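You operate a simulated robot arm through the tools that you are given. There is no shell and no other tool. Be economical: measure what you need, move in short steps, check, and stop when the job is done.

You run a simulated two-armed robot. Do the job below in one go: nothing can be reset, and whatever is moved stays where it is left.

JOB
Carry the reject bin with both arms and set it on the top of the check bench. Put the tape tab from the lower shelf of the stores rack on the shelf of the fitting bench. Fetch the oil tub from the lower shelf of the stores rack and set it on the shelf of the side table. Open the dryer door, put the white cloth on the lower shelf of the dryer at d30 and shut the door again. Open the upper drawer, fetch the bobbin marked "9 A" from the upper shelf of the stores rack and set it in the inside of the upper drawer, then shut the drawer. Take the wire end from the upper shelf of the stores rack and put it on top of the spool there. The order is free. Set down upright: bobbin.

It is judged by the outcome, as a careful person would: the job done as asked, and still so three seconds after it is handed in. It fails if anything else is knocked over, pushed out of place, dropped, spilled or broken. Flat cloth is picked up by pressing the open fingertips on it (5 to 10 N) and closing them slowly along it; thin cloth reads only 2 to 8 mm in the jaws.

ROBOT AND FRAMES
Two 7-joint arms with fingered hands on one trunk, on a base that drives. Base frame: it is fixed to the floor where the robot stands at the start and does not move with it; the origin is under the middle of the robot, x ahead of it, y to its left, z up; the surface under the hand at the start is at about z = 720. Units: mm, degrees, N and s.
The left shoulder is at the start at [70, 142, 939], the right one opposite. With the tool pointing down near the work surface each hand reaches from about 440 to 800 mm from the robot's upright axis, wherever it stands, measured 20 degrees to its own side. Places, roughly: bobbin [4750, -500, 1000]; dryer door [6500, -3100, 900]; inside of the upper drawer [4200, 2500, 600]; lower shelf of the dryer at D30 (14x15 cm) [6580, -3060, 640]; oil tub [4750, -750, 750]; reject bin [500, -250, 500]; shelf of the fitting bench [4700, -1500, 300]; shelf of the side table [900, -100, 500]; spool [4750, 250, 1000]; tape tab (4x2x2 cm) [4400, -500, 600]; top of the check bench [900, 600, 800]; upper drawer [4100, 2500, 600]; white cloth (15x6x3 cm) [4600, -400, 600]; wire end (8x2x2 cm) [4700, -100, 1000]. Payload 3.6 kg a hand.
Tool frame (each hand has its own): the origin (TCP) lies between the finger pads and is the grasp point; the fingertips stand 25 mm ahead of it; z points along the fingers, y is the line along which they close. The gripper opens to 88 mm. The gripper's body begins 29 mm behind the TCP. The gripper is a hand of 5 fingers: y runs from the thumb to the fingers, the wrist lies at [-13, -97, -162] in the tool frame, and closing takes about 1.5 s.
Orientation is that of the tool frame in the base frame, as a unit quaternion [w, x, y, z]. With the fingers straight down and the wrist toward the robot, the tool's x, y and z point along [0, 1, 0], [1, 0, 0] and [0, 0, -1] of the base frame.

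CONTROLS
- The arms move only by the tool nudge_tool. It takes "left_motion", "right_motion" or both (then of equal length, played together; a hand with none holds still); each is a list of rows, each an object (a shift or turn left out is 0, a gripper value left out holds the last) with "offset": the shift along the tool's x, y, z in units of 20 mm (1.0 is 20 mm), a list of three; "delta_rot": the turn, a rotation vector about the tool's x, y, z in units of 8 degrees (1.0 is 8 degrees), a list of three. In form: [{"offset": [dx, dy, dz], "delta_rot": [rx, ry, rz]}, ...]. A call has 1 to 12 rows; each row shifts and turns the commanded pose from where the row before left it, along the tool's axes as they then stand. "left_hand" and "right_hand" are, for a hand that has rows, the finger opening in mm, from 0 to 88, set as the call begins (left out, the last holds). A call with a number of a shift or a turn outside -1 to 1 is refused whole. Each row takes 0.2 s and may step no farther than 50 mm and 8.6 degrees from the row before; otherwise, or with a gripper value out of range, the whole call is refused. A pose out of reach is approached as far as the arm can. The call stops where the force on the tool passes 40 N (or 10 N more than at its start, if that is more) or the arm is blocked; 0.2 s more then pass. The fingers move at their own pace (about 72 mm/s each) and stop on an object; they squeeze with about 26 N. The grip force told is the motor's: it shows also when the fingers shut on nothing. Time passes only in rows, and 0.2 s behind the last, so rows that do not move let the fingers close. It gives the time, the measured TCP pose, the force on the tool (base axes), the opening and the grip force at its end, in the units of the frame above (readings bear some noise), with the torque about the TCP (base axes, N m) and any sound that the robot's microphone picked up.
- Cameras (640 x 400 px; columns grow to the right, rows downward): "scene" is now at [130.4, 30.7, 1166.6]; the picture's right is [0.24, -0.97, 0.00], its down [-0.59, -0.15, -0.79] and it looks along [0.77, 0.19, -0.61] (base axes); focal length 214 px, centre (320, 200). "left" rides on the left gripper at [-59, -79, -105] in its tool frame; the picture's right is [-0.73, -0.32, 0.61], its down [0.62, -0.68, 0.38] and it looks along [0.29, 0.66, 0.70] (tool axes); focal length 234 px, centre (320, 200). "right" rides on the right gripper at [59, -79, -105] in its tool frame; the picture's right is [-0.73, 0.32, -0.61], its down [-0.62, -0.68, 0.38] and it looks along [-0.29, 0.66, 0.70] (tool axes); focal length 234 px, centre (320, 200). There is no depth. A picture from a camera that has moved, and an enlarged one, comes with that camera's place and axes in the base frame and with its lens. The place of the scene camera against the robot may be out by one fixed shift of up to 12 mm in any direction.
- get_image(camera): a new picture of that camera. No time passes.
- raise_lower(by): slides the trunk up (or, below 0, down) by that many mm; the arms and the scene camera ride with it, the base frame stays. It gives what a move gives, with no picture.
- roll_base(legs): drives the robot by 1 to 6 legs, each [ahead, left, turn to the left] in mm, mm and degrees, along the robot's own axes; the way and the turn of a leg run together, so that a leg with both is an arc; at most 1500 mm and 180 degrees a leg. The arms and the cameras ride along, it lands a little off, and it stops where it bumps. It gives what a move gives.
- curl_fingers(index, middle, ring, little, thumb_bend, thumb_turn, hand): sets how far each is bent, from 0 (flat) to 1 (curled in); at 0.3 the hand is open as for a grip, at 0.7 the pads meet at the TCP. One left out holds its place. A second passes; each finger stops where it meets its share of the squeeze, and holds until it gets a number again. A gripper value or a shape takes the hand back. It gives what a move gives, with no picture; readings hold the bend of each and the force on index, middle, ring, little, thumb and palm. thumb_turn goes from beside the hand (0) to across from the fingers (1), as for a grip.
- grasp_type(shape, hand): the hand has 5 fingers and takes this shape, open, in about a second: jaw (thumb against the fingers, like two jaws); tri (thumb and two fingers); tip (a fingertip pinch); poke (one finger out to press); point (the index stretched); flat (the hand flat); cup (the hand cupped); fist (a fist). The gripper value then closes the fingers along that shape, each until it touches; the sizes above hold for jaw. It gives what a move gives, with no picture.
- pan_tilt(pan, tilt): turns the head with the scene camera to pan (to the left, within 86 degrees either way) and tilt (down, from -29 to 69), counted from straight ahead of the robot. It gives what a move gives.
- close_up(camera, box): a new picture of the part [left, top, right, bottom] of that camera's present view, enlarged. No time passes.
- job_done(): hands the job in; it is judged then, once.

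Work in short steps. Places have to be worked out from the pictures, the camera data and where the tool is seen: move nearer, look again, correct. Check each grasp and each placing, and mend what went wrong. You have 217 turns and 212 pictures in all, those below and enlarged ones among them. Open the grippers and draw the arms clear of the work before you hand the job in, unless the task says otherwise; then end with one line.

The tools are called as name(argument=value, ...) on one line, values as JSON. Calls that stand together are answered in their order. nudge_tool: Moves the arms, as the interface text tells. Its arguments: {"type":"object","properties":{"left_motion":{"type":"array"},"left_hand":{"type":"number"},"right_motion":{"type":"array"},"right_hand":{"type":"number"}},"required":[]} The other tools are called the same way: raise_lower (by) slides the trunk up or down; grasp_type (shape, hand) gives the hand a shape; curl_fingers (index, middle, ring, little, thumb_bend, thumb_turn, hand) moves the fingers one by one; roll_base (legs) drives the base; pan_tilt (pan, tilt) turns the head that bears the scene camera; get_image (camera) takes a picture; close_up (camera, box) takes an enlarged picture of a part of a camera's view; job_done () hands the job in.

At the start:

```text
time_s: 0.0
left_eef_pos: [496.8, 273.2, 1076.4]
left_tcp_rot: [-0.001, 0.708, 0.706, 0.0]
left_force: [-0.3, -0.3, 0.1]
left_ft_torque: [0.0, 0.01, 0.0]
left_width: 87.5
left_gripper_force: 0.1
left_shape: jaw
left_bend: [0.3, 0.3, 0.3, 0.3, 0.3, 0.98]
left_finger forces: [0.0, 0.0, 0.0, 0.0, 0.0, 0.0]
right_eef_pos: [583.8, -94.5, 1092.2]
right_tcp_rot: [0.0, 0.707, 0.707, 0.0]
right_force: [-0.2, -0.2, 0.1]
right_ft_torque: [0.0, 0.03, 0.01]
right_width: 87.6
right_gripper_force: 0.2
right_shape: jaw
right_bend: [0.3, 0.3, 0.3, 0.3, 0.3, 0.98]
right_finger forces: [0.0, 0.0, 0.0, 0.0, 0.1, 0.1]
trunk travel left (down, up): [-475.0, 465.0]
robot x, y, heading: [-1.3, -1.9, 0.1]
head pan, tilt: [14.1, 37.7]
```

scene: 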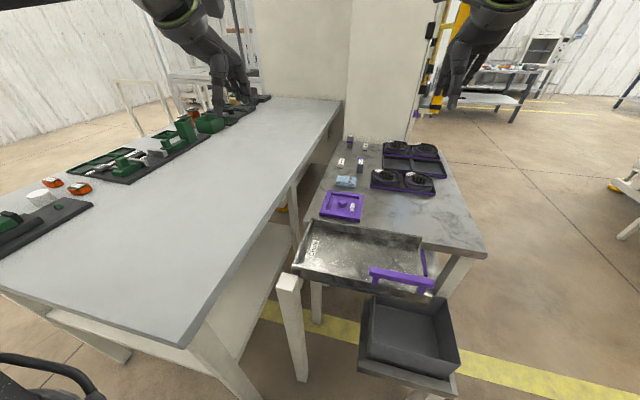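
right: 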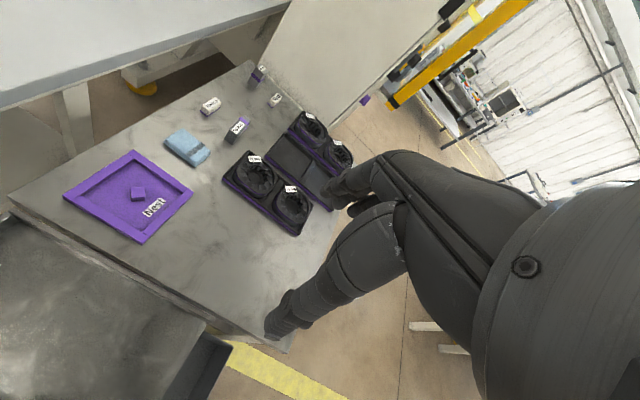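
left: 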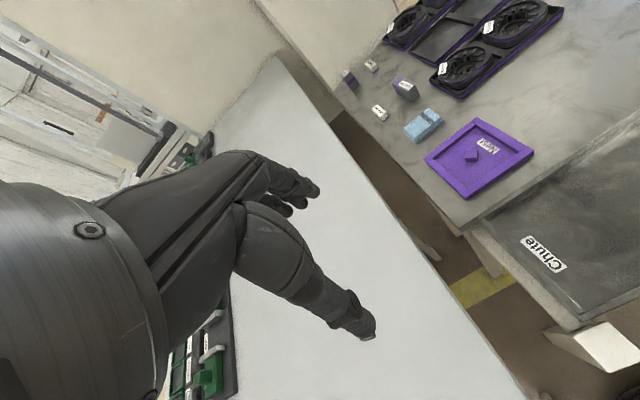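

The reject bin is the dark box at the lower right of the scene view. I turn the head toward it for a better view.

pan_tilt(pan=-25, tilt=55)

get_image(camera="scene")

```text
time_s: 1.1
left_eef_pos: [497.9, 272.3, 1075.3]
left_tcp_rot: [-0.001, 0.707, 0.707, 0.0]
left_force: [0.4, 0.6, -1.0]
left_ft_torque: [0.02, -0.03, -0.01]
left_width: 87.7
left_gripper_force: 0.1
left_shape: jaw
left_bend: [0.3, 0.3, 0.3, 0.3, 0.3, 0.98]
left_finger forces: [0.0, 0.1, 0.0, 0.0, 0.0, 0.0]
right_eef_pos: [584.3, -92.8, 1091.3]
right_tcp_rot: [0.0, 0.708, 0.706, 0.0]
right_force: [-0.1, -0.2, 0.6]
right_ft_torque: [-0.03, 0.0, 0.05]
right_width: 87.8
right_gripper_force: 0.0
right_shape: jaw
right_bend: [0.3, 0.3, 0.3, 0.3, 0.3, 0.98]
right_finger forces: [0.0, 0.1, 0.1, 0.1, 0.0, 0.0]
trunk travel left (down, up): [-475.0, 465.0]
robot x, y, heading: [1.9, 1.7, 0.2]
head pan, tilt: [-25.0, 55.0]
```

```text
208 pictures are left
camera scene: at [111.9, -20.9, 1142.5], right [-0.42, -0.91, 0.0], down [-0.74, 0.35, -0.57], along [0.52, -0.24, -0.82], focal length 214 px, centre (320, 200)
```

scene: 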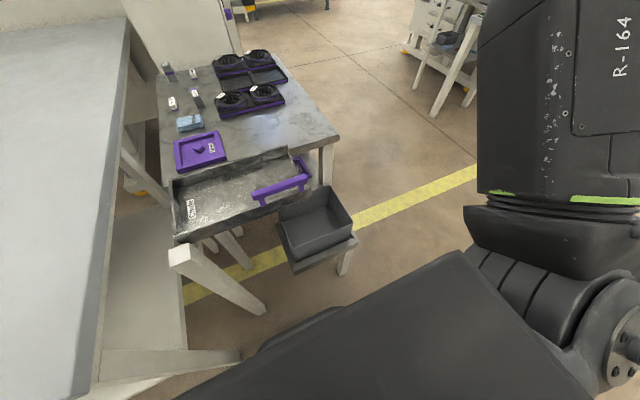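

I zoom in on the bin to find its rim corners and size.

close_up(camera="scene", box=[150, 120, 390, 300])

```text
2.22 times, centred on (270, 210) of scene
camera zoom: at [111.9, -20.9, 1142.5], right [-0.42, -0.91, 0.0], down [-0.74, 0.35, -0.57], along [0.52, -0.24, -0.82], focal length 477 px, centre (431, 178)
```

zoom: 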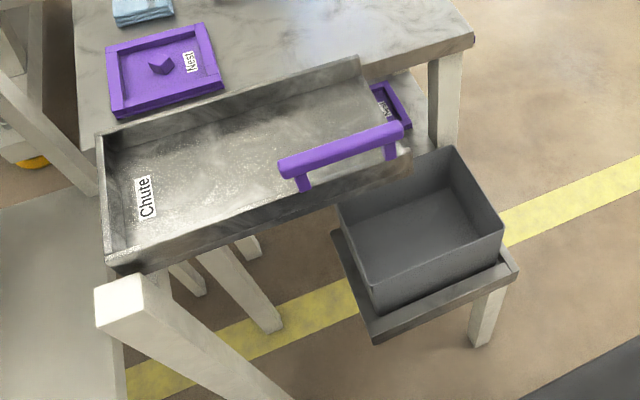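

The chute seems to overhang the bin's far left corner. Before moving the base back and to the right I look at the right side and behind it.

pan_tilt(pan=-86, tilt=40)

get_image(camera="scene")

pan_tilt(pan=86, tilt=40)

get_image(camera="scene")

```text
time_s: 2.4
left_eef_pos: [498.2, 272.0, 1075.8]
left_tcp_rot: [-0.001, 0.707, 0.707, 0.0]
left_force: [0.2, -0.6, 0.5]
left_ft_torque: [0.02, 0.01, -0.03]
left_width: 87.9
left_gripper_force: 0.1
left_shape: jaw
left_bend: [0.3, 0.3, 0.3, 0.3, 0.3, 0.98]
left_finger forces: [0.1, 0.1, 0.0, 0.0, 0.1, 0.0]
right_eef_pos: [583.6, -92.8, 1091.2]
right_tcp_rot: [-0.001, 0.708, 0.706, 0.0]
right_force: [0.1, 0.7, 0.4]
right_ft_torque: [-0.01, 0.0, 0.0]
right_width: 88.0
right_gripper_force: 0.0
right_shape: jaw
right_bend: [0.3, 0.3, 0.3, 0.3, 0.3, 0.98]
right_finger forces: [0.0, 0.1, 0.0, 0.0, 0.0, 0.0]
trunk travel left (down, up): [-475.0, 465.0]
robot x, y, heading: [-0.6, 0.6, 0.1]
head pan, tilt: [-85.9, 40.0]
```

```text
206 pictures are left
camera scene: at [52.6, -75.2, 1163.1], right [-1.0, -0.07, 0.0], down [-0.05, 0.64, -0.77], along [0.05, -0.76, -0.64], focal length 214 px, centre (320, 200)
```

scene: 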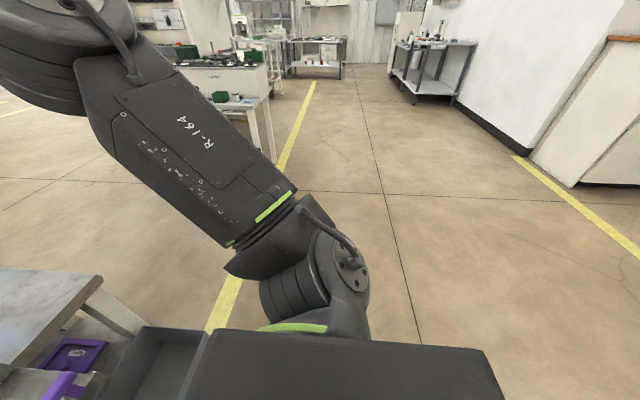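

```text
time_s: 5.0
left_eef_pos: [497.3, 273.5, 1075.4]
left_tcp_rot: [0.0, 0.708, 0.707, 0.0]
left_force: [-0.9, -0.7, -0.3]
left_ft_torque: [-0.01, 0.01, -0.01]
left_width: 87.8
left_gripper_force: 0.1
left_shape: jaw
left_bend: [0.3, 0.3, 0.3, 0.3, 0.3, 0.98]
left_finger forces: [0.1, 0.0, 0.1, 0.0, 0.0, 0.1]
right_eef_pos: [583.0, -92.5, 1092.4]
right_tcp_rot: [0.0, 0.708, 0.706, 0.0]
right_force: [0.0, -0.6, -0.3]
right_ft_torque: [0.03, -0.01, 0.0]
right_width: 87.6
right_gripper_force: 0.0
right_shape: jaw
right_bend: [0.3, 0.3, 0.3, 0.3, 0.3, 0.98]
right_finger forces: [0.0, 0.0, 0.0, 0.1, 0.1, 0.1]
trunk travel left (down, up): [-475.0, 465.0]
robot x, y, heading: [-1.0, 1.0, 0.1]
head pan, tilt: [85.9, 40.0]
```

```text
205 pictures are left
camera scene: at [52.5, 94.3, 1163.1], right [1.0, -0.07, 0.0], down [-0.05, -0.64, -0.77], along [0.05, 0.76, -0.64], focal length 214 px, centre (320, 200)
```

scene: 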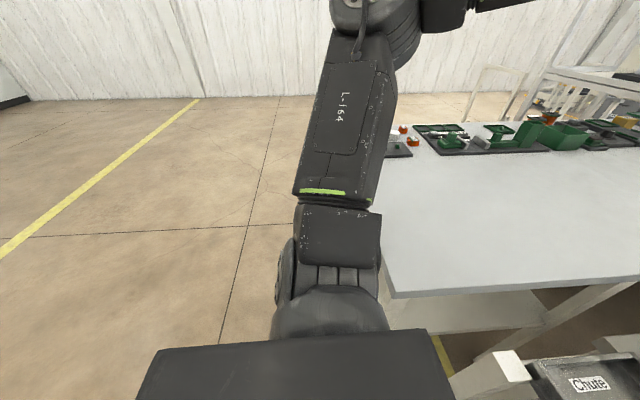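

Floor is clear to the right, behind and left. I back up and shift right so that the bin is centred ahead.

roll_base(legs=[[-150, -150, 0]])

pan_tilt(pan=0, tilt=50)

get_image(camera="scene")

```text
time_s: 6.6
left_eef_pos: [347.0, 122.6, 1077.3]
left_tcp_rot: [0.0, 0.707, 0.707, 0.0]
left_force: [-0.1, 0.2, 0.2]
left_ft_torque: [0.0, -0.03, 0.0]
left_width: 87.7
left_gripper_force: 0.1
left_shape: jaw
left_bend: [0.3, 0.3, 0.3, 0.3, 0.3, 0.98]
left_finger forces: [0.0, 0.1, 0.0, 0.0, 0.0, 0.0]
right_eef_pos: [432.1, -242.7, 1090.8]
right_tcp_rot: [0.0, 0.708, 0.706, -0.001]
right_force: [-0.4, -0.4, -0.3]
right_ft_torque: [0.01, -0.01, 0.0]
right_width: 88.0
right_gripper_force: 0.1
right_shape: jaw
right_bend: [0.3, 0.3, 0.3, 0.3, 0.3, 0.98]
right_finger forces: [0.0, 0.0, 0.1, 0.0, 0.1, 0.0]
trunk travel left (down, up): [-475.0, 465.0]
robot x, y, heading: [-152.1, -149.5, -0.3]
head pan, tilt: [85.9, 40.0]
```

```text
time_s: 8.2
left_eef_pos: [346.0, 123.5, 1075.8]
left_tcp_rot: [0.0, 0.707, 0.707, -0.001]
left_force: [-0.3, 1.4, 0.5]
left_ft_torque: [-0.03, -0.01, 0.01]
left_width: 87.6
left_gripper_force: 0.1
left_shape: jaw
left_bend: [0.3, 0.3, 0.3, 0.3, 0.3, 0.98]
left_finger forces: [0.0, 0.1, 0.0, 0.0, 0.0, 0.1]
right_eef_pos: [432.4, -242.3, 1091.6]
right_tcp_rot: [0.0, 0.708, 0.706, 0.0]
right_force: [-0.5, 0.6, 0.3]
right_ft_torque: [-0.02, 0.01, -0.03]
right_width: 87.7
right_gripper_force: 0.0
right_shape: jaw
right_bend: [0.3, 0.3, 0.3, 0.3, 0.3, 0.98]
right_finger forces: [0.0, 0.0, 0.0, 0.0, 0.0, 0.1]
trunk travel left (down, up): [-475.0, 465.0]
robot x, y, heading: [-152.2, -149.0, 0.2]
head pan, tilt: [0.0, 50.0]
```

```text
204 pictures are left
camera scene: at [-27.4, -140.0, 1149.0], right [0.0, -1.0, 0.0], down [-0.77, 0.0, -0.64], along [0.64, 0.0, -0.77], focal length 214 px, centre (320, 200)
```

scene: 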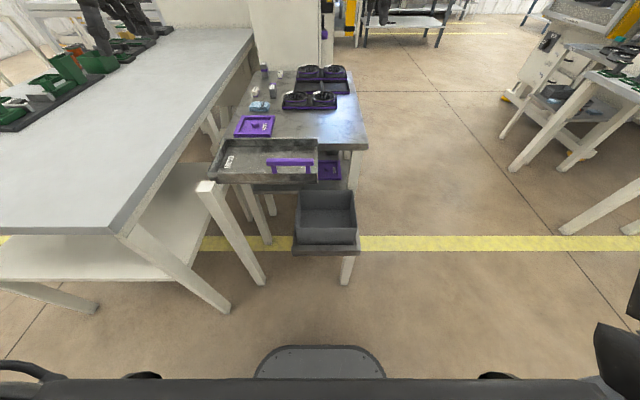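

close_up(camera="scene", box=[200, 130, 400, 290])

```text
2.50 times, centred on (300, 210) of scene
camera zoom: at [-27.4, -140.0, 1149.0], right [0.0, -1.0, 0.0], down [-0.77, 0.0, -0.64], along [0.64, 0.0, -0.77], focal length 536 px, centre (370, 175)
```

zoom: 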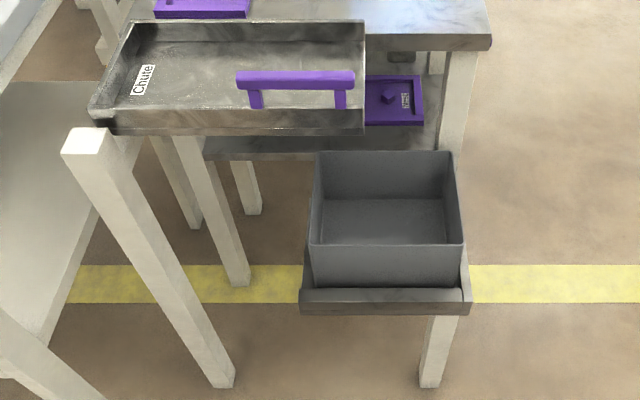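

Triangulating the two views, the bin spans x≈374–549, y≈-53 to -270, with its rim at z≈516. The chute overhangs it for x>417, y>-134, so I'll grip the front wall with the left hand and the right wall with the right. I start by moving the hands over.

nudge_tool(left_motion=[{"offset": [-0.97, -0.15, 0]}, {"offset": [-0.97, -0.15, 0]}, {"offset": [-0.97, -0.15, 0]}, {"offset": [-0.97, -0.15, 0]}, {"offset": [-0.97, -0.15, 0]}, {"offset": [-0.97, -0.15, 0]}, {"offset": [-0.97, -0.15, 0]}, {"offset": [-0.97, -0.15, 0]}, {"offset": [-0.97, -0.15, 0]}, {"offset": [-0.97, -0.15, 0]}, {"offset": [-0.97, -0.15, 0]}, {"offset": [-0.97, -0.15, 0]}], right_motion=[{"offset": [-0.6, 0.2, 0]}, {"offset": [-0.6, 0.2, 0]}, {"offset": [-0.6, 0.2, 0]}, {"offset": [-0.6, 0.2, 0]}, {"offset": [-0.6, 0.2, 0]}, {"offset": [-0.5, 0.2, 0]}, {"offset": [-0.5, 0.2, 0]}, {"offset": [-0.5, 0.2, 0]}, {"offset": [0, 0, 0]}, {"offset": [0, 0, 0]}, {"offset": [0, 0, 0]}, {"offset": [0, 0, 0]}])

nudge_tool(right_motion=[{"delta_rot": [0, 0, -0.9375]}, {"delta_rot": [0, 0, -0.9375]}, {"delta_rot": [0, 0, -0.9375]}, {"delta_rot": [0, 0, -0.9375]}, {"delta_rot": [0, 0, -0.9375]}, {"delta_rot": [0, 0, -0.9375]}, {"delta_rot": [0, 0, -0.9375]}, {"delta_rot": [0, 0, -0.9375]}, {"delta_rot": [0, 0, -0.9375]}, {"delta_rot": [0, 0, -0.9375]}, {"delta_rot": [0, 0, -0.9375]}, {"delta_rot": [0, 0, -0.9375]}])

raise_lower(by=-330)

get_image(camera="scene")

get_image(camera="right")

```text
time_s: 10.8
left_eef_pos: [294.1, -65.7, 1054.2]
left_tcp_rot: [0.001, 0.708, 0.706, 0.0]
left_force: [-0.8, -0.4, 0.4]
left_ft_torque: [0.0, 0.04, -0.03]
left_width: 87.7
left_gripper_force: 0.0
left_shape: jaw
left_bend: [0.3, 0.3, 0.3, 0.3, 0.3, 0.98]
left_finger forces: [0.0, 0.1, 0.1, 0.1, 0.1, 0.0]
left hand out of reach, approached as far as the arm can: row 9, 10, 11, 12
right_eef_pos: [464.9, -333.2, 1091.3]
right_tcp_rot: [0.0, 0.708, 0.706, 0.0]
right_force: [0.1, -0.1, -0.5]
right_ft_torque: [0.03, 0.01, 0.0]
right_width: 87.9
right_gripper_force: 0.1
right_shape: jaw
right_bend: [0.3, 0.3, 0.3, 0.3, 0.3, 0.98]
right_finger forces: [0.0, 0.1, 0.0, 0.1, 0.0, 0.0]
trunk travel left (down, up): [-475.0, 465.0]
robot x, y, heading: [-150.4, -151.7, 0.1]
head pan, tilt: [0.0, 50.0]
```

```text
time_s: 13.4
left_eef_pos: [293.1, -65.7, 1053.0]
left_tcp_rot: [0.001, 0.708, 0.707, 0.001]
left_force: [-0.1, 0.3, 0.3]
left_ft_torque: [0.01, 0.01, -0.05]
left_width: 87.7
left_gripper_force: 0.1
left_shape: jaw
left_bend: [0.3, 0.3, 0.3, 0.3, 0.3, 0.98]
left_finger forces: [0.1, 0.0, 0.1, 0.0, 0.1, 0.0]
right_eef_pos: [387.4, -300.2, 1011.8]
right_tcp_rot: [0.003, 0.001, 1.0, 0.001]
right_force: [0.1, -0.3, -0.9]
right_ft_torque: [-0.02, 0.0, 0.01]
right_width: 87.5
right_gripper_force: 0.2
right_shape: jaw
right_bend: [0.3, 0.3, 0.3, 0.3, 0.3, 0.98]
right_finger forces: [0.0, 0.0, 0.0, 0.0, 0.1, 0.0]
right hand out of reach, approached as far as the arm can: row 7, 8, 9, 10, 11, 12
trunk travel left (down, up): [-475.0, 465.0]
robot x, y, heading: [-149.9, -150.5, -0.1]
head pan, tilt: [0.0, 50.0]
```

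```text
time_s: 16.7
left_eef_pos: [294.1, -64.9, 724.5]
left_tcp_rot: [0.001, 0.708, 0.706, 0.0]
left_force: [0.0, 0.6, 0.5]
left_ft_torque: [0.0, 0.02, 0.03]
left_width: 87.6
left_gripper_force: 0.1
left_shape: jaw
left_bend: [0.3, 0.3, 0.3, 0.3, 0.3, 0.98]
left_finger forces: [0.0, 0.0, 0.0, 0.0, 0.1, 0.1]
right_eef_pos: [389.1, -299.1, 682.5]
right_tcp_rot: [0.001, 0.002, 1.0, -0.001]
right_force: [0.0, 0.3, 0.6]
right_ft_torque: [-0.03, -0.03, 0.05]
right_width: 87.7
right_gripper_force: 0.0
right_shape: jaw
right_bend: [0.3, 0.3, 0.3, 0.3, 0.3, 0.98]
right_finger forces: [0.0, 0.0, 0.0, 0.1, 0.0, 0.1]
trunk travel left (down, up): [-145.0, 795.0]
robot x, y, heading: [-151.2, -149.3, -0.0]
head pan, tilt: [0.0, 50.0]
```

```text
202 pictures are left
camera scene: at [-27.5, -140.2, 819.0], right [0.0, -1.0, 0.0], down [-0.77, 0.0, -0.64], along [0.64, 0.0, -0.77], focal length 214 px, centre (320, 200)
```

scene: 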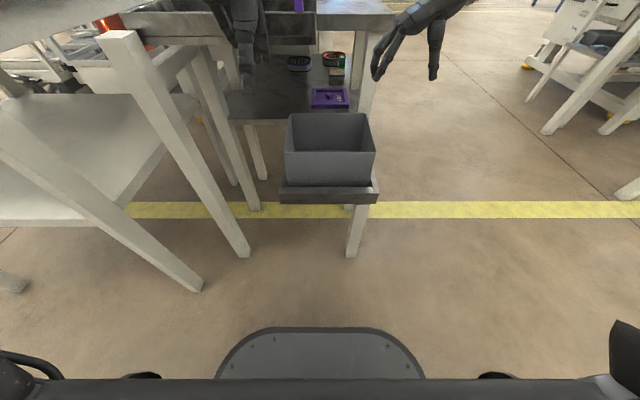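

```text
201 pictures are left
camera right: at [329.5, -377.9, 785.7], right [0.72, 0.32, 0.61], down [0.62, -0.68, -0.38], along [0.3, 0.66, -0.69], focal length 234 px, centre (320, 200)
```

right: 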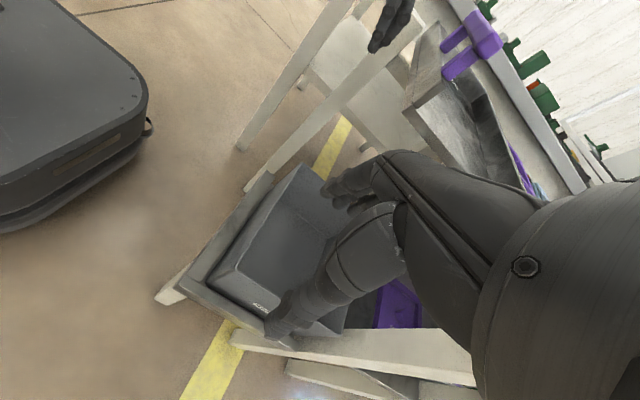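

Recomputed from the lower view: rim z≈492, x 388–575, y −54 to −276. I raise the trunk a little for better arm posture and lower both hands beside their walls.

raise_lower(by=80)

nudge_tool(left_motion=[{"offset": [-0.19, 0.1, 1]}, {"offset": [-0.19, 0.1, 1]}, {"offset": [-0.19, 0.1, 1]}, {"offset": [-0.19, 0.1, 1]}, {"offset": [-0.19, 0.1, 1]}, {"offset": [-0.19, 0.1, 1]}, {"offset": [-0.19, 0.1, 1]}, {"offset": [-0.19, 0.1, 1]}, {"offset": [-0.19, 0.1, 1]}, {"offset": [-0.19, 0.1, 1]}, {"offset": [-0.19, 0.1, 1]}, {"offset": [-0.19, 0.1, 1]}], right_motion=[{"offset": [-0.38, -0.2, 0.84]}, {"offset": [-0.38, -0.2, 0.84]}, {"offset": [-0.38, -0.2, 0.84]}, {"offset": [-0.38, -0.2, 0.84]}, {"offset": [-0.38, -0.2, 0.84]}, {"offset": [-0.38, -0.2, 0.84]}, {"offset": [-0.38, -0.2, 0.84]}, {"offset": [-0.38, -0.2, 0.84]}, {"offset": [-0.38, -0.2, 0.84]}, {"offset": [-0.38, -0.2, 0.84]}, {"offset": [-0.38, -0.2, 0.84]}, {"offset": [-0.38, -0.2, 0.84]}], left_hand=60, right_hand=60)

get_image(camera="scene")

get_image(camera="right")

get_image(camera="left")

```text
time_s: 17.8
left_eef_pos: [295.2, -66.0, 803.6]
left_tcp_rot: [0.001, 0.707, 0.707, 0.0]
left_force: [0.4, 0.3, 0.0]
left_ft_torque: [-0.01, 0.0, -0.02]
left_width: 87.7
left_gripper_force: 0.1
left_shape: jaw
left_bend: [0.3, 0.3, 0.3, 0.3, 0.3, 0.98]
left_finger forces: [0.1, 0.0, 0.0, 0.1, 0.1, 0.0]
right_eef_pos: [389.1, -299.4, 762.6]
right_tcp_rot: [0.002, 0.002, 1.0, 0.001]
right_force: [0.4, -0.1, 0.0]
right_ft_torque: [0.01, 0.01, 0.02]
right_width: 87.7
right_gripper_force: 0.1
right_shape: jaw
right_bend: [0.3, 0.3, 0.3, 0.3, 0.3, 0.98]
right_finger forces: [0.0, 0.0, 0.0, 0.0, 0.1, 0.1]
trunk travel left (down, up): [-225.0, 715.0]
robot x, y, heading: [-149.4, -149.9, -0.2]
head pan, tilt: [0.0, 50.0]
```

```text
time_s: 20.4
left_eef_pos: [314.6, -89.8, 565.7]
left_tcp_rot: [0.0, 0.708, 0.706, -0.002]
left_force: [0.3, -0.5, -0.5]
left_ft_torque: [0.0, 0.02, 0.0]
left_width: 60.3
left_gripper_force: 0.1
left_shape: jaw
left_bend: [0.28, 0.38, 0.34, 0.35, 0.59, 0.99]
left_finger forces: [0.0, 0.0, 0.0, 0.0, 0.0, 0.0]
left hand out of reach, approached as far as the arm can: row 9, 10, 11, 12
right_eef_pos: [481.6, -348.4, 559.3]
right_tcp_rot: [0.003, 0.002, 1.0, 0.001]
right_force: [0.6, -0.1, 0.7]
right_ft_torque: [0.04, 0.02, 0.0]
right_width: 60.3
right_gripper_force: 0.0
right_shape: jaw
right_bend: [0.28, 0.37, 0.34, 0.35, 0.59, 0.99]
right_finger forces: [0.0, 0.0, 0.0, 0.0, 0.0, 0.0]
trunk travel left (down, up): [-225.0, 715.0]
robot x, y, heading: [-151.0, -147.8, 0.1]
head pan, tilt: [0.0, 50.0]
```

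```text
200 pictures are left
camera scene: at [-27.3, -140.1, 898.9], right [0.0, -1.0, 0.0], down [-0.77, 0.0, -0.64], along [0.64, 0.0, -0.77], focal length 214 px, centre (320, 200)
```

scene: 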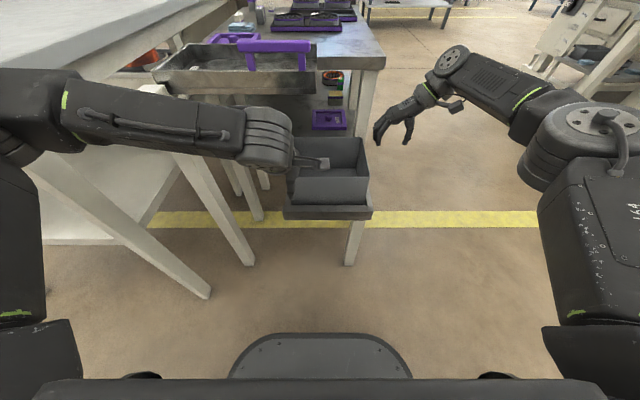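

```text
199 pictures are left
camera right: at [421.4, -426.2, 663.5], right [0.72, 0.32, 0.61], down [0.62, -0.68, -0.38], along [0.3, 0.66, -0.69], focal length 234 px, centre (320, 200)
```

right: 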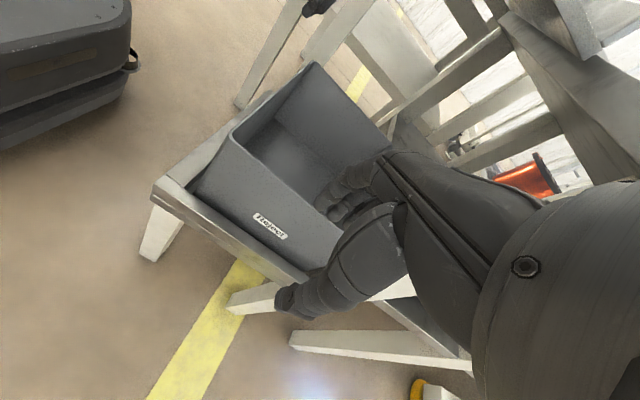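

```text
198 pictures are left
camera left: at [236.7, -149.5, 670.2], right [-0.32, -0.73, -0.61], down [-0.68, 0.62, -0.39], along [0.66, 0.29, -0.7], focal length 234 px, centre (320, 200)
```

left: 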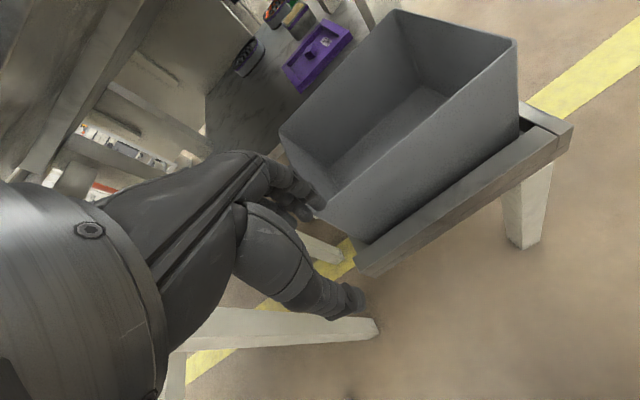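

Wrist cameras put the front wall at x≈390, right wall y≈−277, rim z≈495. Both hands move above their wall.

nudge_tool(left_motion=[{"offset": [-0.2, 0.94, 0]}, {"offset": [-0.2, 0.94, 0]}, {"offset": [-0.2, 0.94, 0]}, {"offset": [-0.2, 0.94, 0]}, {"offset": [0, 0, 0]}], right_motion=[{"offset": [0, 0.9, 0]}, {"offset": [0, 0.9, 0]}, {"offset": [0, 0.9, 0]}, {"offset": [0, 0.85, 0]}, {"offset": [0, 0, 0]}])

get_image(camera="right")

get_image(camera="left")

```text
time_s: 21.6
left_eef_pos: [380.2, -73.2, 574.7]
left_tcp_rot: [0.002, 0.707, 0.707, 0.0]
left_force: [0.1, 0.1, 0.1]
left_ft_torque: [0.01, 0.04, -0.02]
left_width: 60.2
left_gripper_force: 0.1
left_shape: jaw
left_bend: [0.28, 0.38, 0.34, 0.35, 0.59, 0.99]
left_finger forces: [0.0, 0.0, 0.1, 0.1, 0.0, 0.0]
left hand out of reach, approached as far as the arm can: row 1, 2, 3, 4
right_eef_pos: [481.9, -275.5, 560.5]
right_tcp_rot: [0.002, 0.002, 1.0, 0.001]
right_force: [0.3, 0.1, 0.9]
right_ft_torque: [0.0, -0.04, 0.0]
right_width: 60.2
right_gripper_force: 0.0
right_shape: jaw
right_bend: [0.28, 0.37, 0.34, 0.35, 0.59, 0.99]
right_finger forces: [0.0, 0.0, 0.0, 0.0, 0.1, 0.0]
trunk travel left (down, up): [-225.0, 715.0]
robot x, y, heading: [-153.5, -151.1, 0.3]
head pan, tilt: [0.0, 50.0]
```

```text
197 pictures are left
camera right: at [421.8, -354.2, 664.5], right [0.73, 0.32, 0.61], down [0.62, -0.68, -0.38], along [0.3, 0.66, -0.69], focal length 234 px, centre (320, 200)
```

right: 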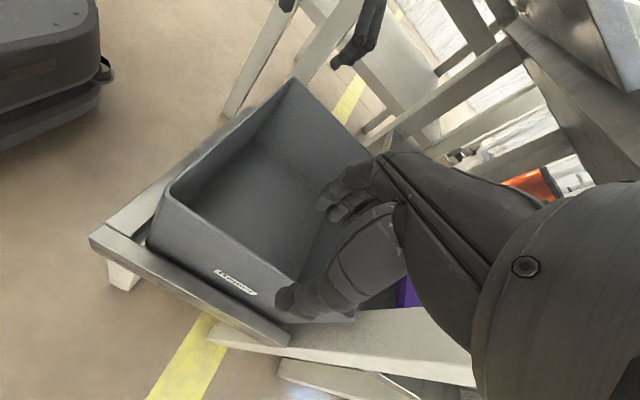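

```text
196 pictures are left
camera left: at [301.1, -132.5, 678.0], right [-0.32, -0.73, -0.61], down [-0.68, 0.62, -0.39], along [0.66, 0.29, -0.7], focal length 234 px, centre (320, 200)
```

left: 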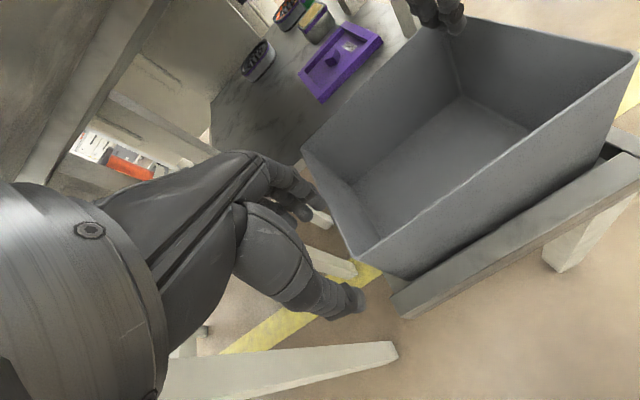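

The left hand cannot come further right from here, so I shift the base 45 mm right and bring the right hand back over its wall.

roll_base(legs=[[0, -45, 0]])

nudge_tool(left_motion=[{"offset": [0, 0.4, 0]}, {"offset": [0, 0, 0]}, {"offset": [0, 0, 0]}], right_motion=[{"offset": [0, 0.75, 0]}, {"offset": [0, 0.75, 0]}, {"offset": [0, 0.75, 0]}])

get_image(camera="right")

get_image(camera="left")

```text
time_s: 22.6
left_eef_pos: [379.4, -118.7, 573.7]
left_tcp_rot: [0.002, 0.708, 0.707, 0.0]
left_force: [0.2, 0.6, -0.5]
left_ft_torque: [0.0, 0.02, 0.02]
left_width: 60.3
left_gripper_force: 0.0
left_shape: jaw
left_bend: [0.28, 0.38, 0.34, 0.35, 0.59, 0.99]
left_finger forces: [0.0, 0.0, 0.1, 0.0, 0.0, 0.0]
right_eef_pos: [480.4, -322.3, 560.4]
right_tcp_rot: [0.002, 0.002, 1.0, 0.0]
right_force: [0.3, -0.4, -0.2]
right_ft_torque: [0.01, -0.02, 0.01]
right_width: 60.5
right_gripper_force: 0.0
right_shape: jaw
right_bend: [0.28, 0.37, 0.34, 0.35, 0.59, 0.99]
right_finger forces: [0.0, 0.0, 0.0, 0.0, 0.0, 0.0]
trunk travel left (down, up): [-225.0, 715.0]
robot x, y, heading: [-148.2, -196.1, -0.0]
head pan, tilt: [0.0, 50.0]
```

```text
time_s: 23.4
left_eef_pos: [387.9, -115.7, 573.9]
left_tcp_rot: [0.002, 0.708, 0.707, 0.0]
left_force: [0.0, -0.4, -0.6]
left_ft_torque: [-0.01, 0.02, 0.03]
left_width: 60.2
left_gripper_force: 0.1
left_shape: jaw
left_bend: [0.28, 0.38, 0.34, 0.35, 0.59, 0.99]
left_finger forces: [0.1, 0.0, 0.0, 0.0, 0.1, 0.1]
right_eef_pos: [480.2, -277.4, 562.1]
right_tcp_rot: [0.004, 0.003, 1.0, 0.001]
right_force: [-0.6, 0.2, -0.9]
right_ft_torque: [-0.02, 0.0, 0.0]
right_width: 60.3
right_gripper_force: 0.1
right_shape: jaw
right_bend: [0.28, 0.37, 0.34, 0.35, 0.59, 0.99]
right_finger forces: [0.0, 0.0, 0.0, 0.0, 0.0, 0.1]
trunk travel left (down, up): [-225.0, 715.0]
robot x, y, heading: [-152.4, -198.4, 0.1]
head pan, tilt: [0.0, 50.0]
```

```text
195 pictures are left
camera right: at [421.7, -355.5, 664.7], right [0.72, 0.32, 0.61], down [0.62, -0.68, -0.38], along [0.3, 0.66, -0.69], focal length 234 px, centre (320, 200)
```

right: 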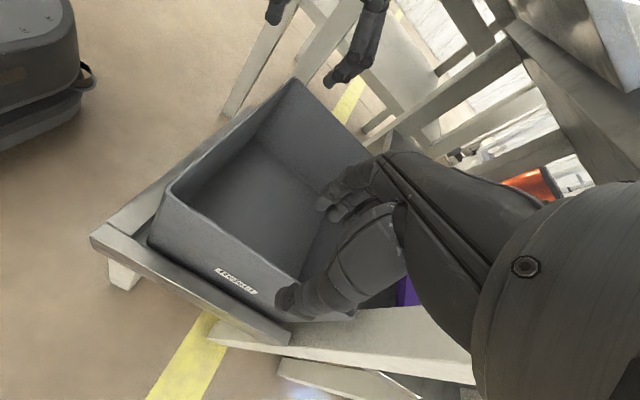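

```text
194 pictures are left
camera left: at [307.8, -175.2, 678.5], right [-0.32, -0.73, -0.61], down [-0.68, 0.62, -0.39], along [0.66, 0.29, -0.7], focal length 234 px, centre (320, 200)
```

left: 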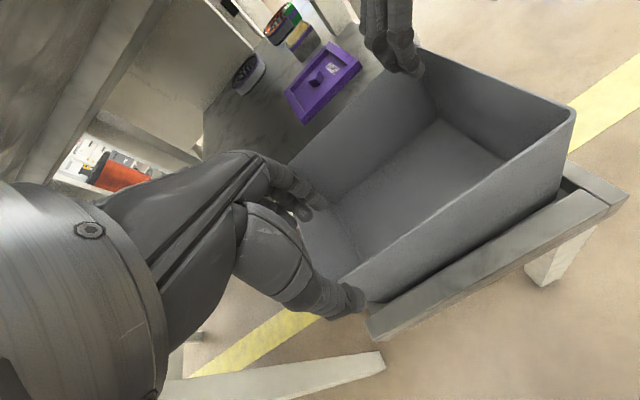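

Both hands straddle their walls. I descend to z≈484 and then close.

nudge_tool(left_motion=[{"offset": [0, 0.03, 0.9]}, {"offset": [0, 0, 0.9]}, {"offset": [0, 0, 0.9]}, {"offset": [0, 0, 0.9]}, {"offset": [0, 0, 0.9]}], right_motion=[{"offset": [0, 0, 0.8]}, {"offset": [0, 0, 0.8]}, {"offset": [0, 0, 0.8]}, {"offset": [0, 0, 0.8]}, {"offset": [0, 0, 0.7]}])

get_image(camera="right")

get_image(camera="left")

```text
time_s: 24.6
left_eef_pos: [377.3, -92.9, 500.1]
left_tcp_rot: [0.006, 0.708, 0.706, 0.003]
left_force: [-10.3, -0.6, 35.0]
left_ft_torque: [1.09, -1.64, 0.27]
left_width: 60.5
left_gripper_force: 0.1
left_shape: jaw
left_bend: [0.28, 0.38, 0.34, 0.3, 0.59, 0.99]
left_finger forces: [0.0, 0.1, 0.0, 35.7, 0.1, 0.1]
left hand out of reach, approached as far as the arm can: row 1, 2, 3, 4, 5
right_eef_pos: [480.3, -277.3, 488.9]
right_tcp_rot: [0.005, 0.003, 1.0, 0.001]
right_force: [1.6, 0.6, 0.3]
right_ft_torque: [0.03, 0.0, -0.02]
right_width: 60.6
right_gripper_force: 0.1
right_shape: jaw
right_bend: [0.28, 0.37, 0.34, 0.35, 0.59, 0.99]
right_finger forces: [0.0, 0.1, 0.0, 0.0, 0.0, 0.0]
trunk travel left (down, up): [-225.0, 715.0]
robot x, y, heading: [-147.9, -202.4, 0.1]
head pan, tilt: [0.0, 50.0]
```

```text
193 pictures are left
camera right: at [420.0, -355.0, 591.2], right [0.72, 0.32, 0.61], down [0.62, -0.68, -0.38], along [0.3, 0.66, -0.69], focal length 234 px, centre (320, 200)
```

right: 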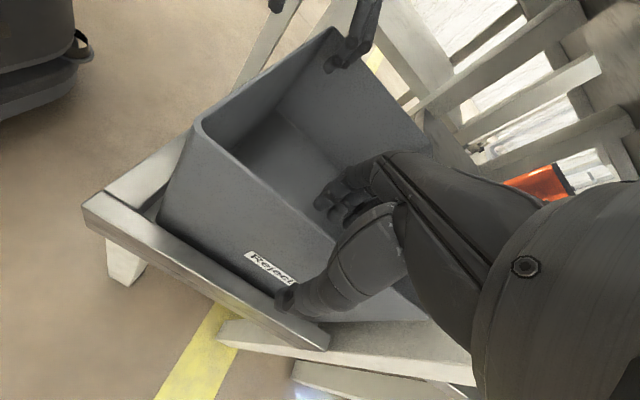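

```text
192 pictures are left
camera left: at [295.7, -152.3, 604.1], right [-0.32, -0.73, -0.61], down [-0.67, 0.62, -0.4], along [0.67, 0.28, -0.69], focal length 234 px, centre (320, 200)
```

left: 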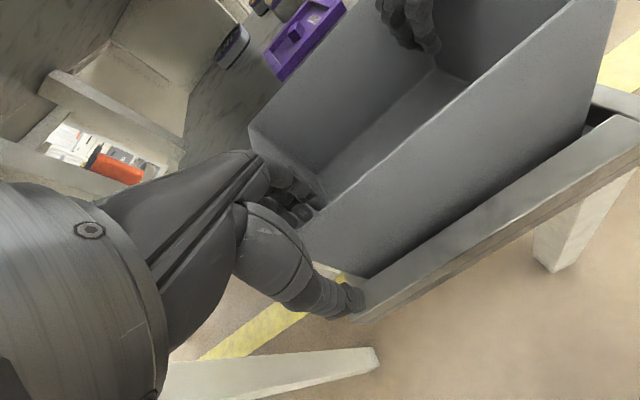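

The left little finger landed on the left wall's rim since the arm drifted at its limit. I raise, shift the base 50 mm right and 30 mm back, and re-align.

raise_lower(by=90)

roll_base(legs=[[-30, -50, 0]])

nudge_tool(left_motion=[{"offset": [0.3, 0.7, 0]}, {"offset": [0.3, 0.7, 0]}, {"offset": [0.3, 0.7, 0]}, {"offset": [0, 0, 0]}], right_motion=[{"offset": [-0.5, 0.83, 0]}, {"offset": [-0.5, 0.83, 0]}, {"offset": [-0.5, 0.83, 0]}, {"offset": [0, 0, 0]}])

```text
time_s: 25.8
left_eef_pos: [377.6, -91.8, 584.0]
left_tcp_rot: [0.002, 0.707, 0.707, -0.002]
left_force: [0.4, -0.2, 0.4]
left_ft_torque: [-0.06, -0.01, 0.0]
left_width: 60.3
left_gripper_force: 0.1
left_shape: jaw
left_bend: [0.28, 0.38, 0.34, 0.35, 0.59, 0.99]
left_finger forces: [0.1, 0.1, 0.1, 0.1, 0.0, 0.1]
right_eef_pos: [482.8, -277.2, 573.4]
right_tcp_rot: [0.002, 0.002, 1.0, 0.0]
right_force: [-0.9, -0.6, 0.7]
right_ft_torque: [0.0, 0.03, 0.04]
right_width: 60.2
right_gripper_force: 0.1
right_shape: jaw
right_bend: [0.28, 0.37, 0.34, 0.35, 0.59, 0.99]
right_finger forces: [0.1, 0.1, 0.0, 0.0, 0.1, 0.1]
trunk travel left (down, up): [-315.0, 625.0]
robot x, y, heading: [-151.7, -196.9, -0.1]
head pan, tilt: [0.0, 50.0]
```

```text
time_s: 26.8
left_eef_pos: [346.3, -141.5, 584.1]
left_tcp_rot: [0.002, 0.708, 0.707, -0.001]
left_force: [0.5, 0.0, 0.3]
left_ft_torque: [0.04, 0.0, -0.01]
left_width: 60.3
left_gripper_force: 0.0
left_shape: jaw
left_bend: [0.28, 0.38, 0.34, 0.35, 0.59, 0.99]
left_finger forces: [0.1, 0.0, 0.1, 0.0, 0.1, 0.0]
right_eef_pos: [451.5, -326.6, 574.8]
right_tcp_rot: [0.003, 0.002, 1.0, 0.001]
right_force: [-0.4, 0.4, 0.2]
right_ft_torque: [0.03, -0.02, -0.01]
right_width: 60.3
right_gripper_force: 0.1
right_shape: jaw
right_bend: [0.28, 0.37, 0.34, 0.35, 0.59, 0.99]
right_finger forces: [0.0, 0.0, 0.0, 0.0, 0.1, 0.0]
trunk travel left (down, up): [-315.0, 625.0]
robot x, y, heading: [-181.6, -244.6, 0.2]
head pan, tilt: [0.0, 50.0]
```

```text
time_s: 27.8
left_eef_pos: [388.2, -120.9, 586.9]
left_tcp_rot: [0.002, 0.708, 0.706, -0.001]
left_force: [-0.7, -0.1, 0.6]
left_ft_torque: [-0.02, 0.0, -0.02]
left_width: 60.3
left_gripper_force: 0.0
left_shape: jaw
left_bend: [0.28, 0.38, 0.34, 0.35, 0.59, 0.99]
left_finger forces: [0.1, 0.0, 0.0, 0.0, 0.1, 0.0]
left hand out of reach, approached as far as the arm can: row 3
right_eef_pos: [471.8, -283.1, 578.4]
right_tcp_rot: [0.003, 0.001, 1.0, 0.001]
right_force: [-0.3, 0.5, 0.8]
right_ft_torque: [-0.01, 0.0, 0.02]
right_width: 60.2
right_gripper_force: 0.0
right_shape: jaw
right_bend: [0.28, 0.37, 0.34, 0.35, 0.59, 0.99]
right_finger forces: [0.0, 0.0, 0.0, 0.0, 0.0, 0.1]
right hand out of reach, approached as far as the arm can: row 3
trunk travel left (down, up): [-315.0, 625.0]
robot x, y, heading: [-179.7, -246.6, 0.1]
head pan, tilt: [0.0, 50.0]
```

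Both are positioned well enough over their walls (left (388,−121), right (472,−283)). I descend straight with the trunk.

raise_lower(by=-60)

raise_lower(by=-38)

get_image(camera="left")

```text
time_s: 28.8
left_eef_pos: [387.1, -120.9, 525.5]
left_tcp_rot: [0.002, 0.707, 0.707, -0.002]
left_force: [-0.2, 0.1, 0.4]
left_ft_torque: [0.0, -0.01, -0.01]
left_width: 60.4
left_gripper_force: 0.1
left_shape: jaw
left_bend: [0.28, 0.38, 0.34, 0.35, 0.59, 0.99]
left_finger forces: [0.0, 0.0, 0.1, 0.0, 0.0, 0.0]
right_eef_pos: [472.2, -284.8, 516.8]
right_tcp_rot: [0.002, 0.002, 1.0, 0.001]
right_force: [0.0, 0.1, -0.1]
right_ft_torque: [0.04, 0.0, -0.02]
right_width: 60.3
right_gripper_force: 0.1
right_shape: jaw
right_bend: [0.28, 0.37, 0.34, 0.35, 0.59, 0.99]
right_finger forces: [0.0, 0.0, 0.1, 0.0, 0.0, 0.0]
trunk travel left (down, up): [-255.0, 685.0]
robot x, y, heading: [-181.1, -242.3, -0.0]
head pan, tilt: [0.0, 50.0]
```

```text
time_s: 29.6
left_eef_pos: [387.3, -121.3, 488.8]
left_tcp_rot: [0.001, 0.708, 0.707, 0.0]
left_force: [0.3, 0.2, -0.3]
left_ft_torque: [0.03, 0.0, 0.0]
left_width: 60.2
left_gripper_force: 0.1
left_shape: jaw
left_bend: [0.28, 0.38, 0.34, 0.35, 0.59, 0.99]
left_finger forces: [0.0, 0.1, 0.1, 0.0, 0.0, 0.0]
right_eef_pos: [471.7, -282.5, 478.2]
right_tcp_rot: [0.002, 0.002, 1.0, 0.001]
right_force: [0.3, 0.8, 0.8]
right_ft_torque: [-0.02, 0.02, 0.03]
right_width: 60.4
right_gripper_force: 0.1
right_shape: jaw
right_bend: [0.28, 0.37, 0.34, 0.35, 0.59, 0.99]
right_finger forces: [0.0, 0.0, 0.0, 0.0, 0.0, 0.0]
trunk travel left (down, up): [-217.0, 723.0]
robot x, y, heading: [-178.7, -242.3, 0.2]
head pan, tilt: [0.0, 50.0]
```

```text
191 pictures are left
camera left: at [308.0, -180.3, 593.0], right [-0.32, -0.73, -0.6], down [-0.68, 0.62, -0.39], along [0.66, 0.28, -0.7], focal length 234 px, centre (320, 200)
```

left: 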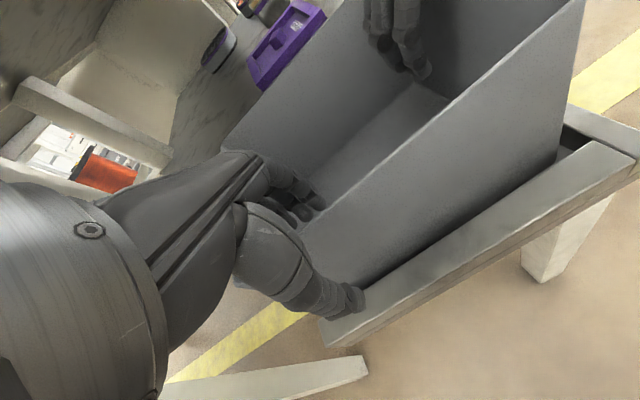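

Fingers are inside and thumbs outside on both walls. I close both hands.

nudge_tool(left_motion=[{}, {}, {}, {}, {}, {}, {}, {}], right_motion=[{}, {}, {}, {}, {}, {}, {}, {}], left_hand=0, right_hand=0)

```text
time_s: 31.4
left_eef_pos: [387.1, -120.8, 487.8]
left_tcp_rot: [0.002, 0.708, 0.706, -0.001]
left_force: [0.3, -0.6, -0.6]
left_ft_torque: [0.01, 0.01, -0.11]
left_width: 0.2
left_gripper_force: 25.7
left_shape: jaw
left_bend: [0.7, 0.7, 0.7, 0.7, 0.69, 1.0]
left_finger forces: [12.3, 6.5, 3.0, 1.8, 23.5, 0.0]
right_eef_pos: [471.7, -283.5, 479.3]
right_tcp_rot: [0.003, 0.001, 1.0, 0.001]
right_force: [0.6, -0.1, 1.3]
right_ft_torque: [0.01, -0.02, 0.13]
right_width: 0.1
right_gripper_force: 25.5
right_shape: jaw
right_bend: [0.7, 0.7, 0.7, 0.7, 0.69, 1.0]
right_finger forces: [12.3, 6.5, 3.0, 1.8, 23.4, 0.0]
trunk travel left (down, up): [-217.0, 723.0]
robot x, y, heading: [-180.0, -243.3, -0.1]
head pan, tilt: [0.0, 50.0]
```

Both report near-zero opening; I check whether the wall is between the fingers.

get_image(camera="left")

get_image(camera="right")

get_image(camera="scene")

```text
190 pictures are left
camera left: at [308.2, -180.3, 592.8], right [-0.32, -0.73, -0.6], down [-0.68, 0.62, -0.39], along [0.66, 0.28, -0.7], focal length 234 px, centre (320, 200)
```

left: 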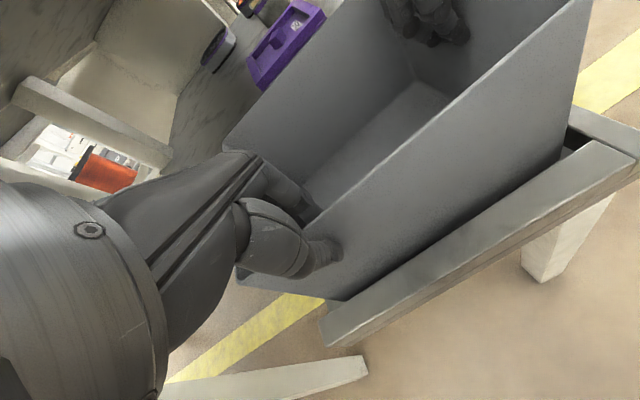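

```text
189 pictures are left
camera right: at [413.2, -361.8, 582.6], right [0.72, 0.32, 0.61], down [0.62, -0.68, -0.38], along [0.3, 0.66, -0.69], focal length 234 px, centre (320, 200)
```

right: 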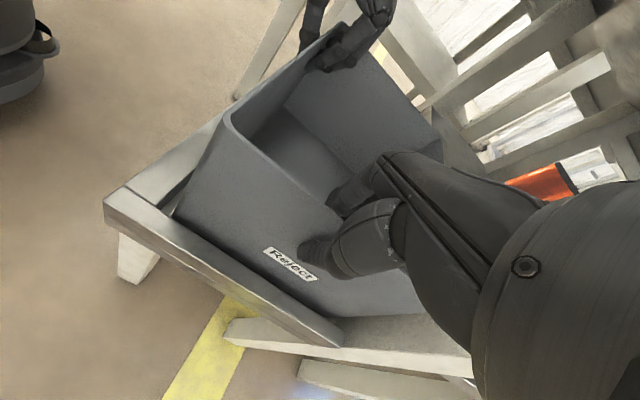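

```text
188 pictures are left
camera scene: at [-57.0, -235.7, 890.9], right [0.0, -1.0, 0.0], down [-0.77, 0.0, -0.64], along [0.64, 0.0, -0.77], focal length 214 px, centre (320, 200)
```

scene: 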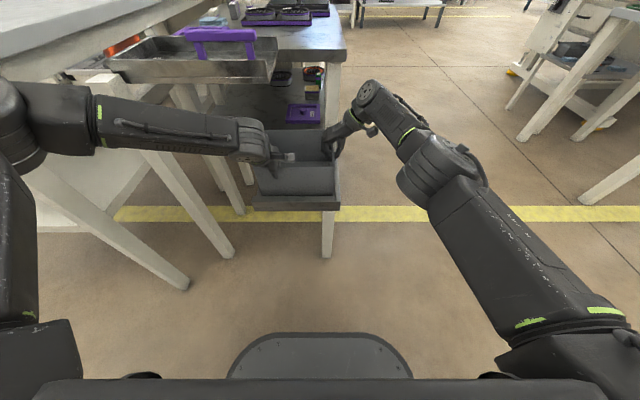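

Visually both walls are between thumb and fingers. I lift 25 mm with the trunk to test.

raise_lower(by=25)

get_image(camera="right")

get_image(camera="scene")

```text
time_s: 32.1
left_eef_pos: [388.4, -121.1, 513.4]
left_tcp_rot: [0.003, 0.708, 0.707, -0.001]
left_force: [0.8, -0.7, -0.3]
left_ft_torque: [-0.01, 0.02, -0.16]
left_width: 0.0
left_gripper_force: 26.1
left_shape: jaw
left_bend: [0.7, 0.7, 0.7, 0.7, 0.69, 1.0]
left_finger forces: [12.3, 6.3, 2.9, 2.3, 23.7, 0.0]
right_eef_pos: [471.4, -283.9, 504.9]
right_tcp_rot: [0.001, 0.002, 1.0, 0.001]
right_force: [-0.5, 1.3, -0.4]
right_ft_torque: [-0.02, 0.06, 0.15]
right_width: 0.0
right_gripper_force: 25.9
right_shape: jaw
right_bend: [0.7, 0.7, 0.7, 0.7, 0.69, 1.0]
right_finger forces: [12.4, 6.3, 3.0, 2.0, 23.5, 0.1]
trunk travel left (down, up): [-242.0, 698.0]
robot x, y, heading: [-180.3, -248.4, 0.1]
head pan, tilt: [0.0, 50.0]
```

```text
187 pictures are left
camera right: at [413.4, -361.8, 607.4], right [0.72, 0.32, 0.61], down [0.62, -0.68, -0.38], along [0.3, 0.66, -0.69], focal length 234 px, centre (320, 200)
```

right: 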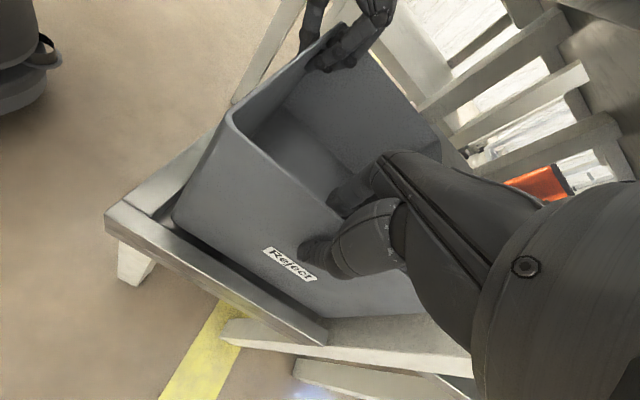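

```text
186 pictures are left
camera scene: at [-56.7, -235.6, 915.9], right [0.0, -1.0, 0.0], down [-0.77, 0.0, -0.64], along [0.64, 0.0, -0.77], focal length 214 px, centre (320, 200)
```

scene: 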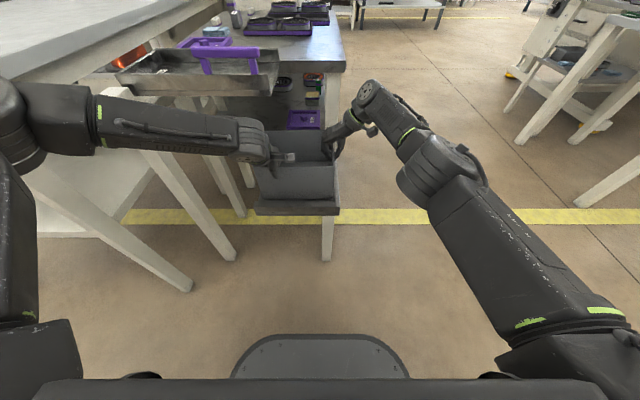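

The bin is lifted and held by both hands. I back the base away 330 mm from under the chute.

roll_base(legs=[[-330, 0, 0]])

raise_lower(by=420)

get_image(camera="scene")

```text
time_s: 33.4
left_eef_pos: [277.6, -123.8, 516.0]
left_tcp_rot: [0.005, 0.71, 0.704, -0.001]
left_force: [0.3, -2.2, 0.9]
left_ft_torque: [-0.07, -0.12, -0.12]
left_width: 0.0
left_gripper_force: 25.9
left_shape: jaw
left_bend: [0.7, 0.7, 0.7, 0.7, 0.72, 1.0]
left_finger forces: [15.1, 7.5, 2.2, 0.7, 25.1, 0.0]
right_eef_pos: [364.5, -280.5, 508.1]
right_tcp_rot: [0.007, 0.001, 1.0, 0.004]
right_force: [-0.4, 2.5, 0.9]
right_ft_torque: [0.04, 0.05, -0.02]
right_width: 0.1
right_gripper_force: 26.0
right_shape: jaw
right_bend: [0.7, 0.7, 0.67, 0.66, 0.67, 1.0]
right_finger forces: [13.1, 7.9, 3.4, 2.3, 23.6, 0.0]
trunk travel left (down, up): [-242.0, 698.0]
robot x, y, heading: [-288.2, -250.7, 0.0]
head pan, tilt: [0.0, 50.0]
stopped in leg 1: the force on the tool passed its limit at 46 N (the readings are from after the stop); the commanded pose is now the measured one
```

```text
refused: 420 is not a number from -400 to 400
```

```text
185 pictures are left
camera scene: at [-167.3, -236.0, 915.8], right [0.0, -1.0, 0.0], down [-0.77, 0.0, -0.64], along [0.64, 0.0, -0.77], focal length 214 px, centre (320, 200)
```

scene: 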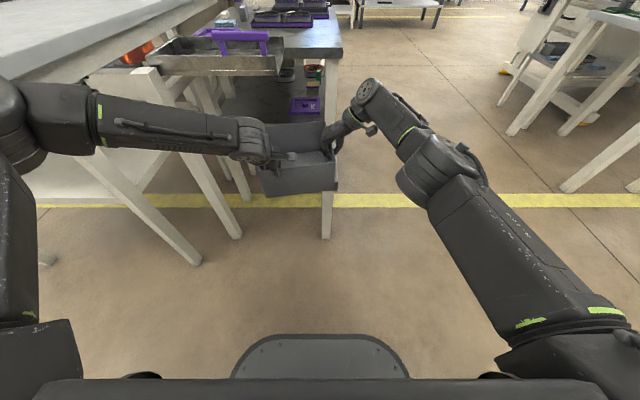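

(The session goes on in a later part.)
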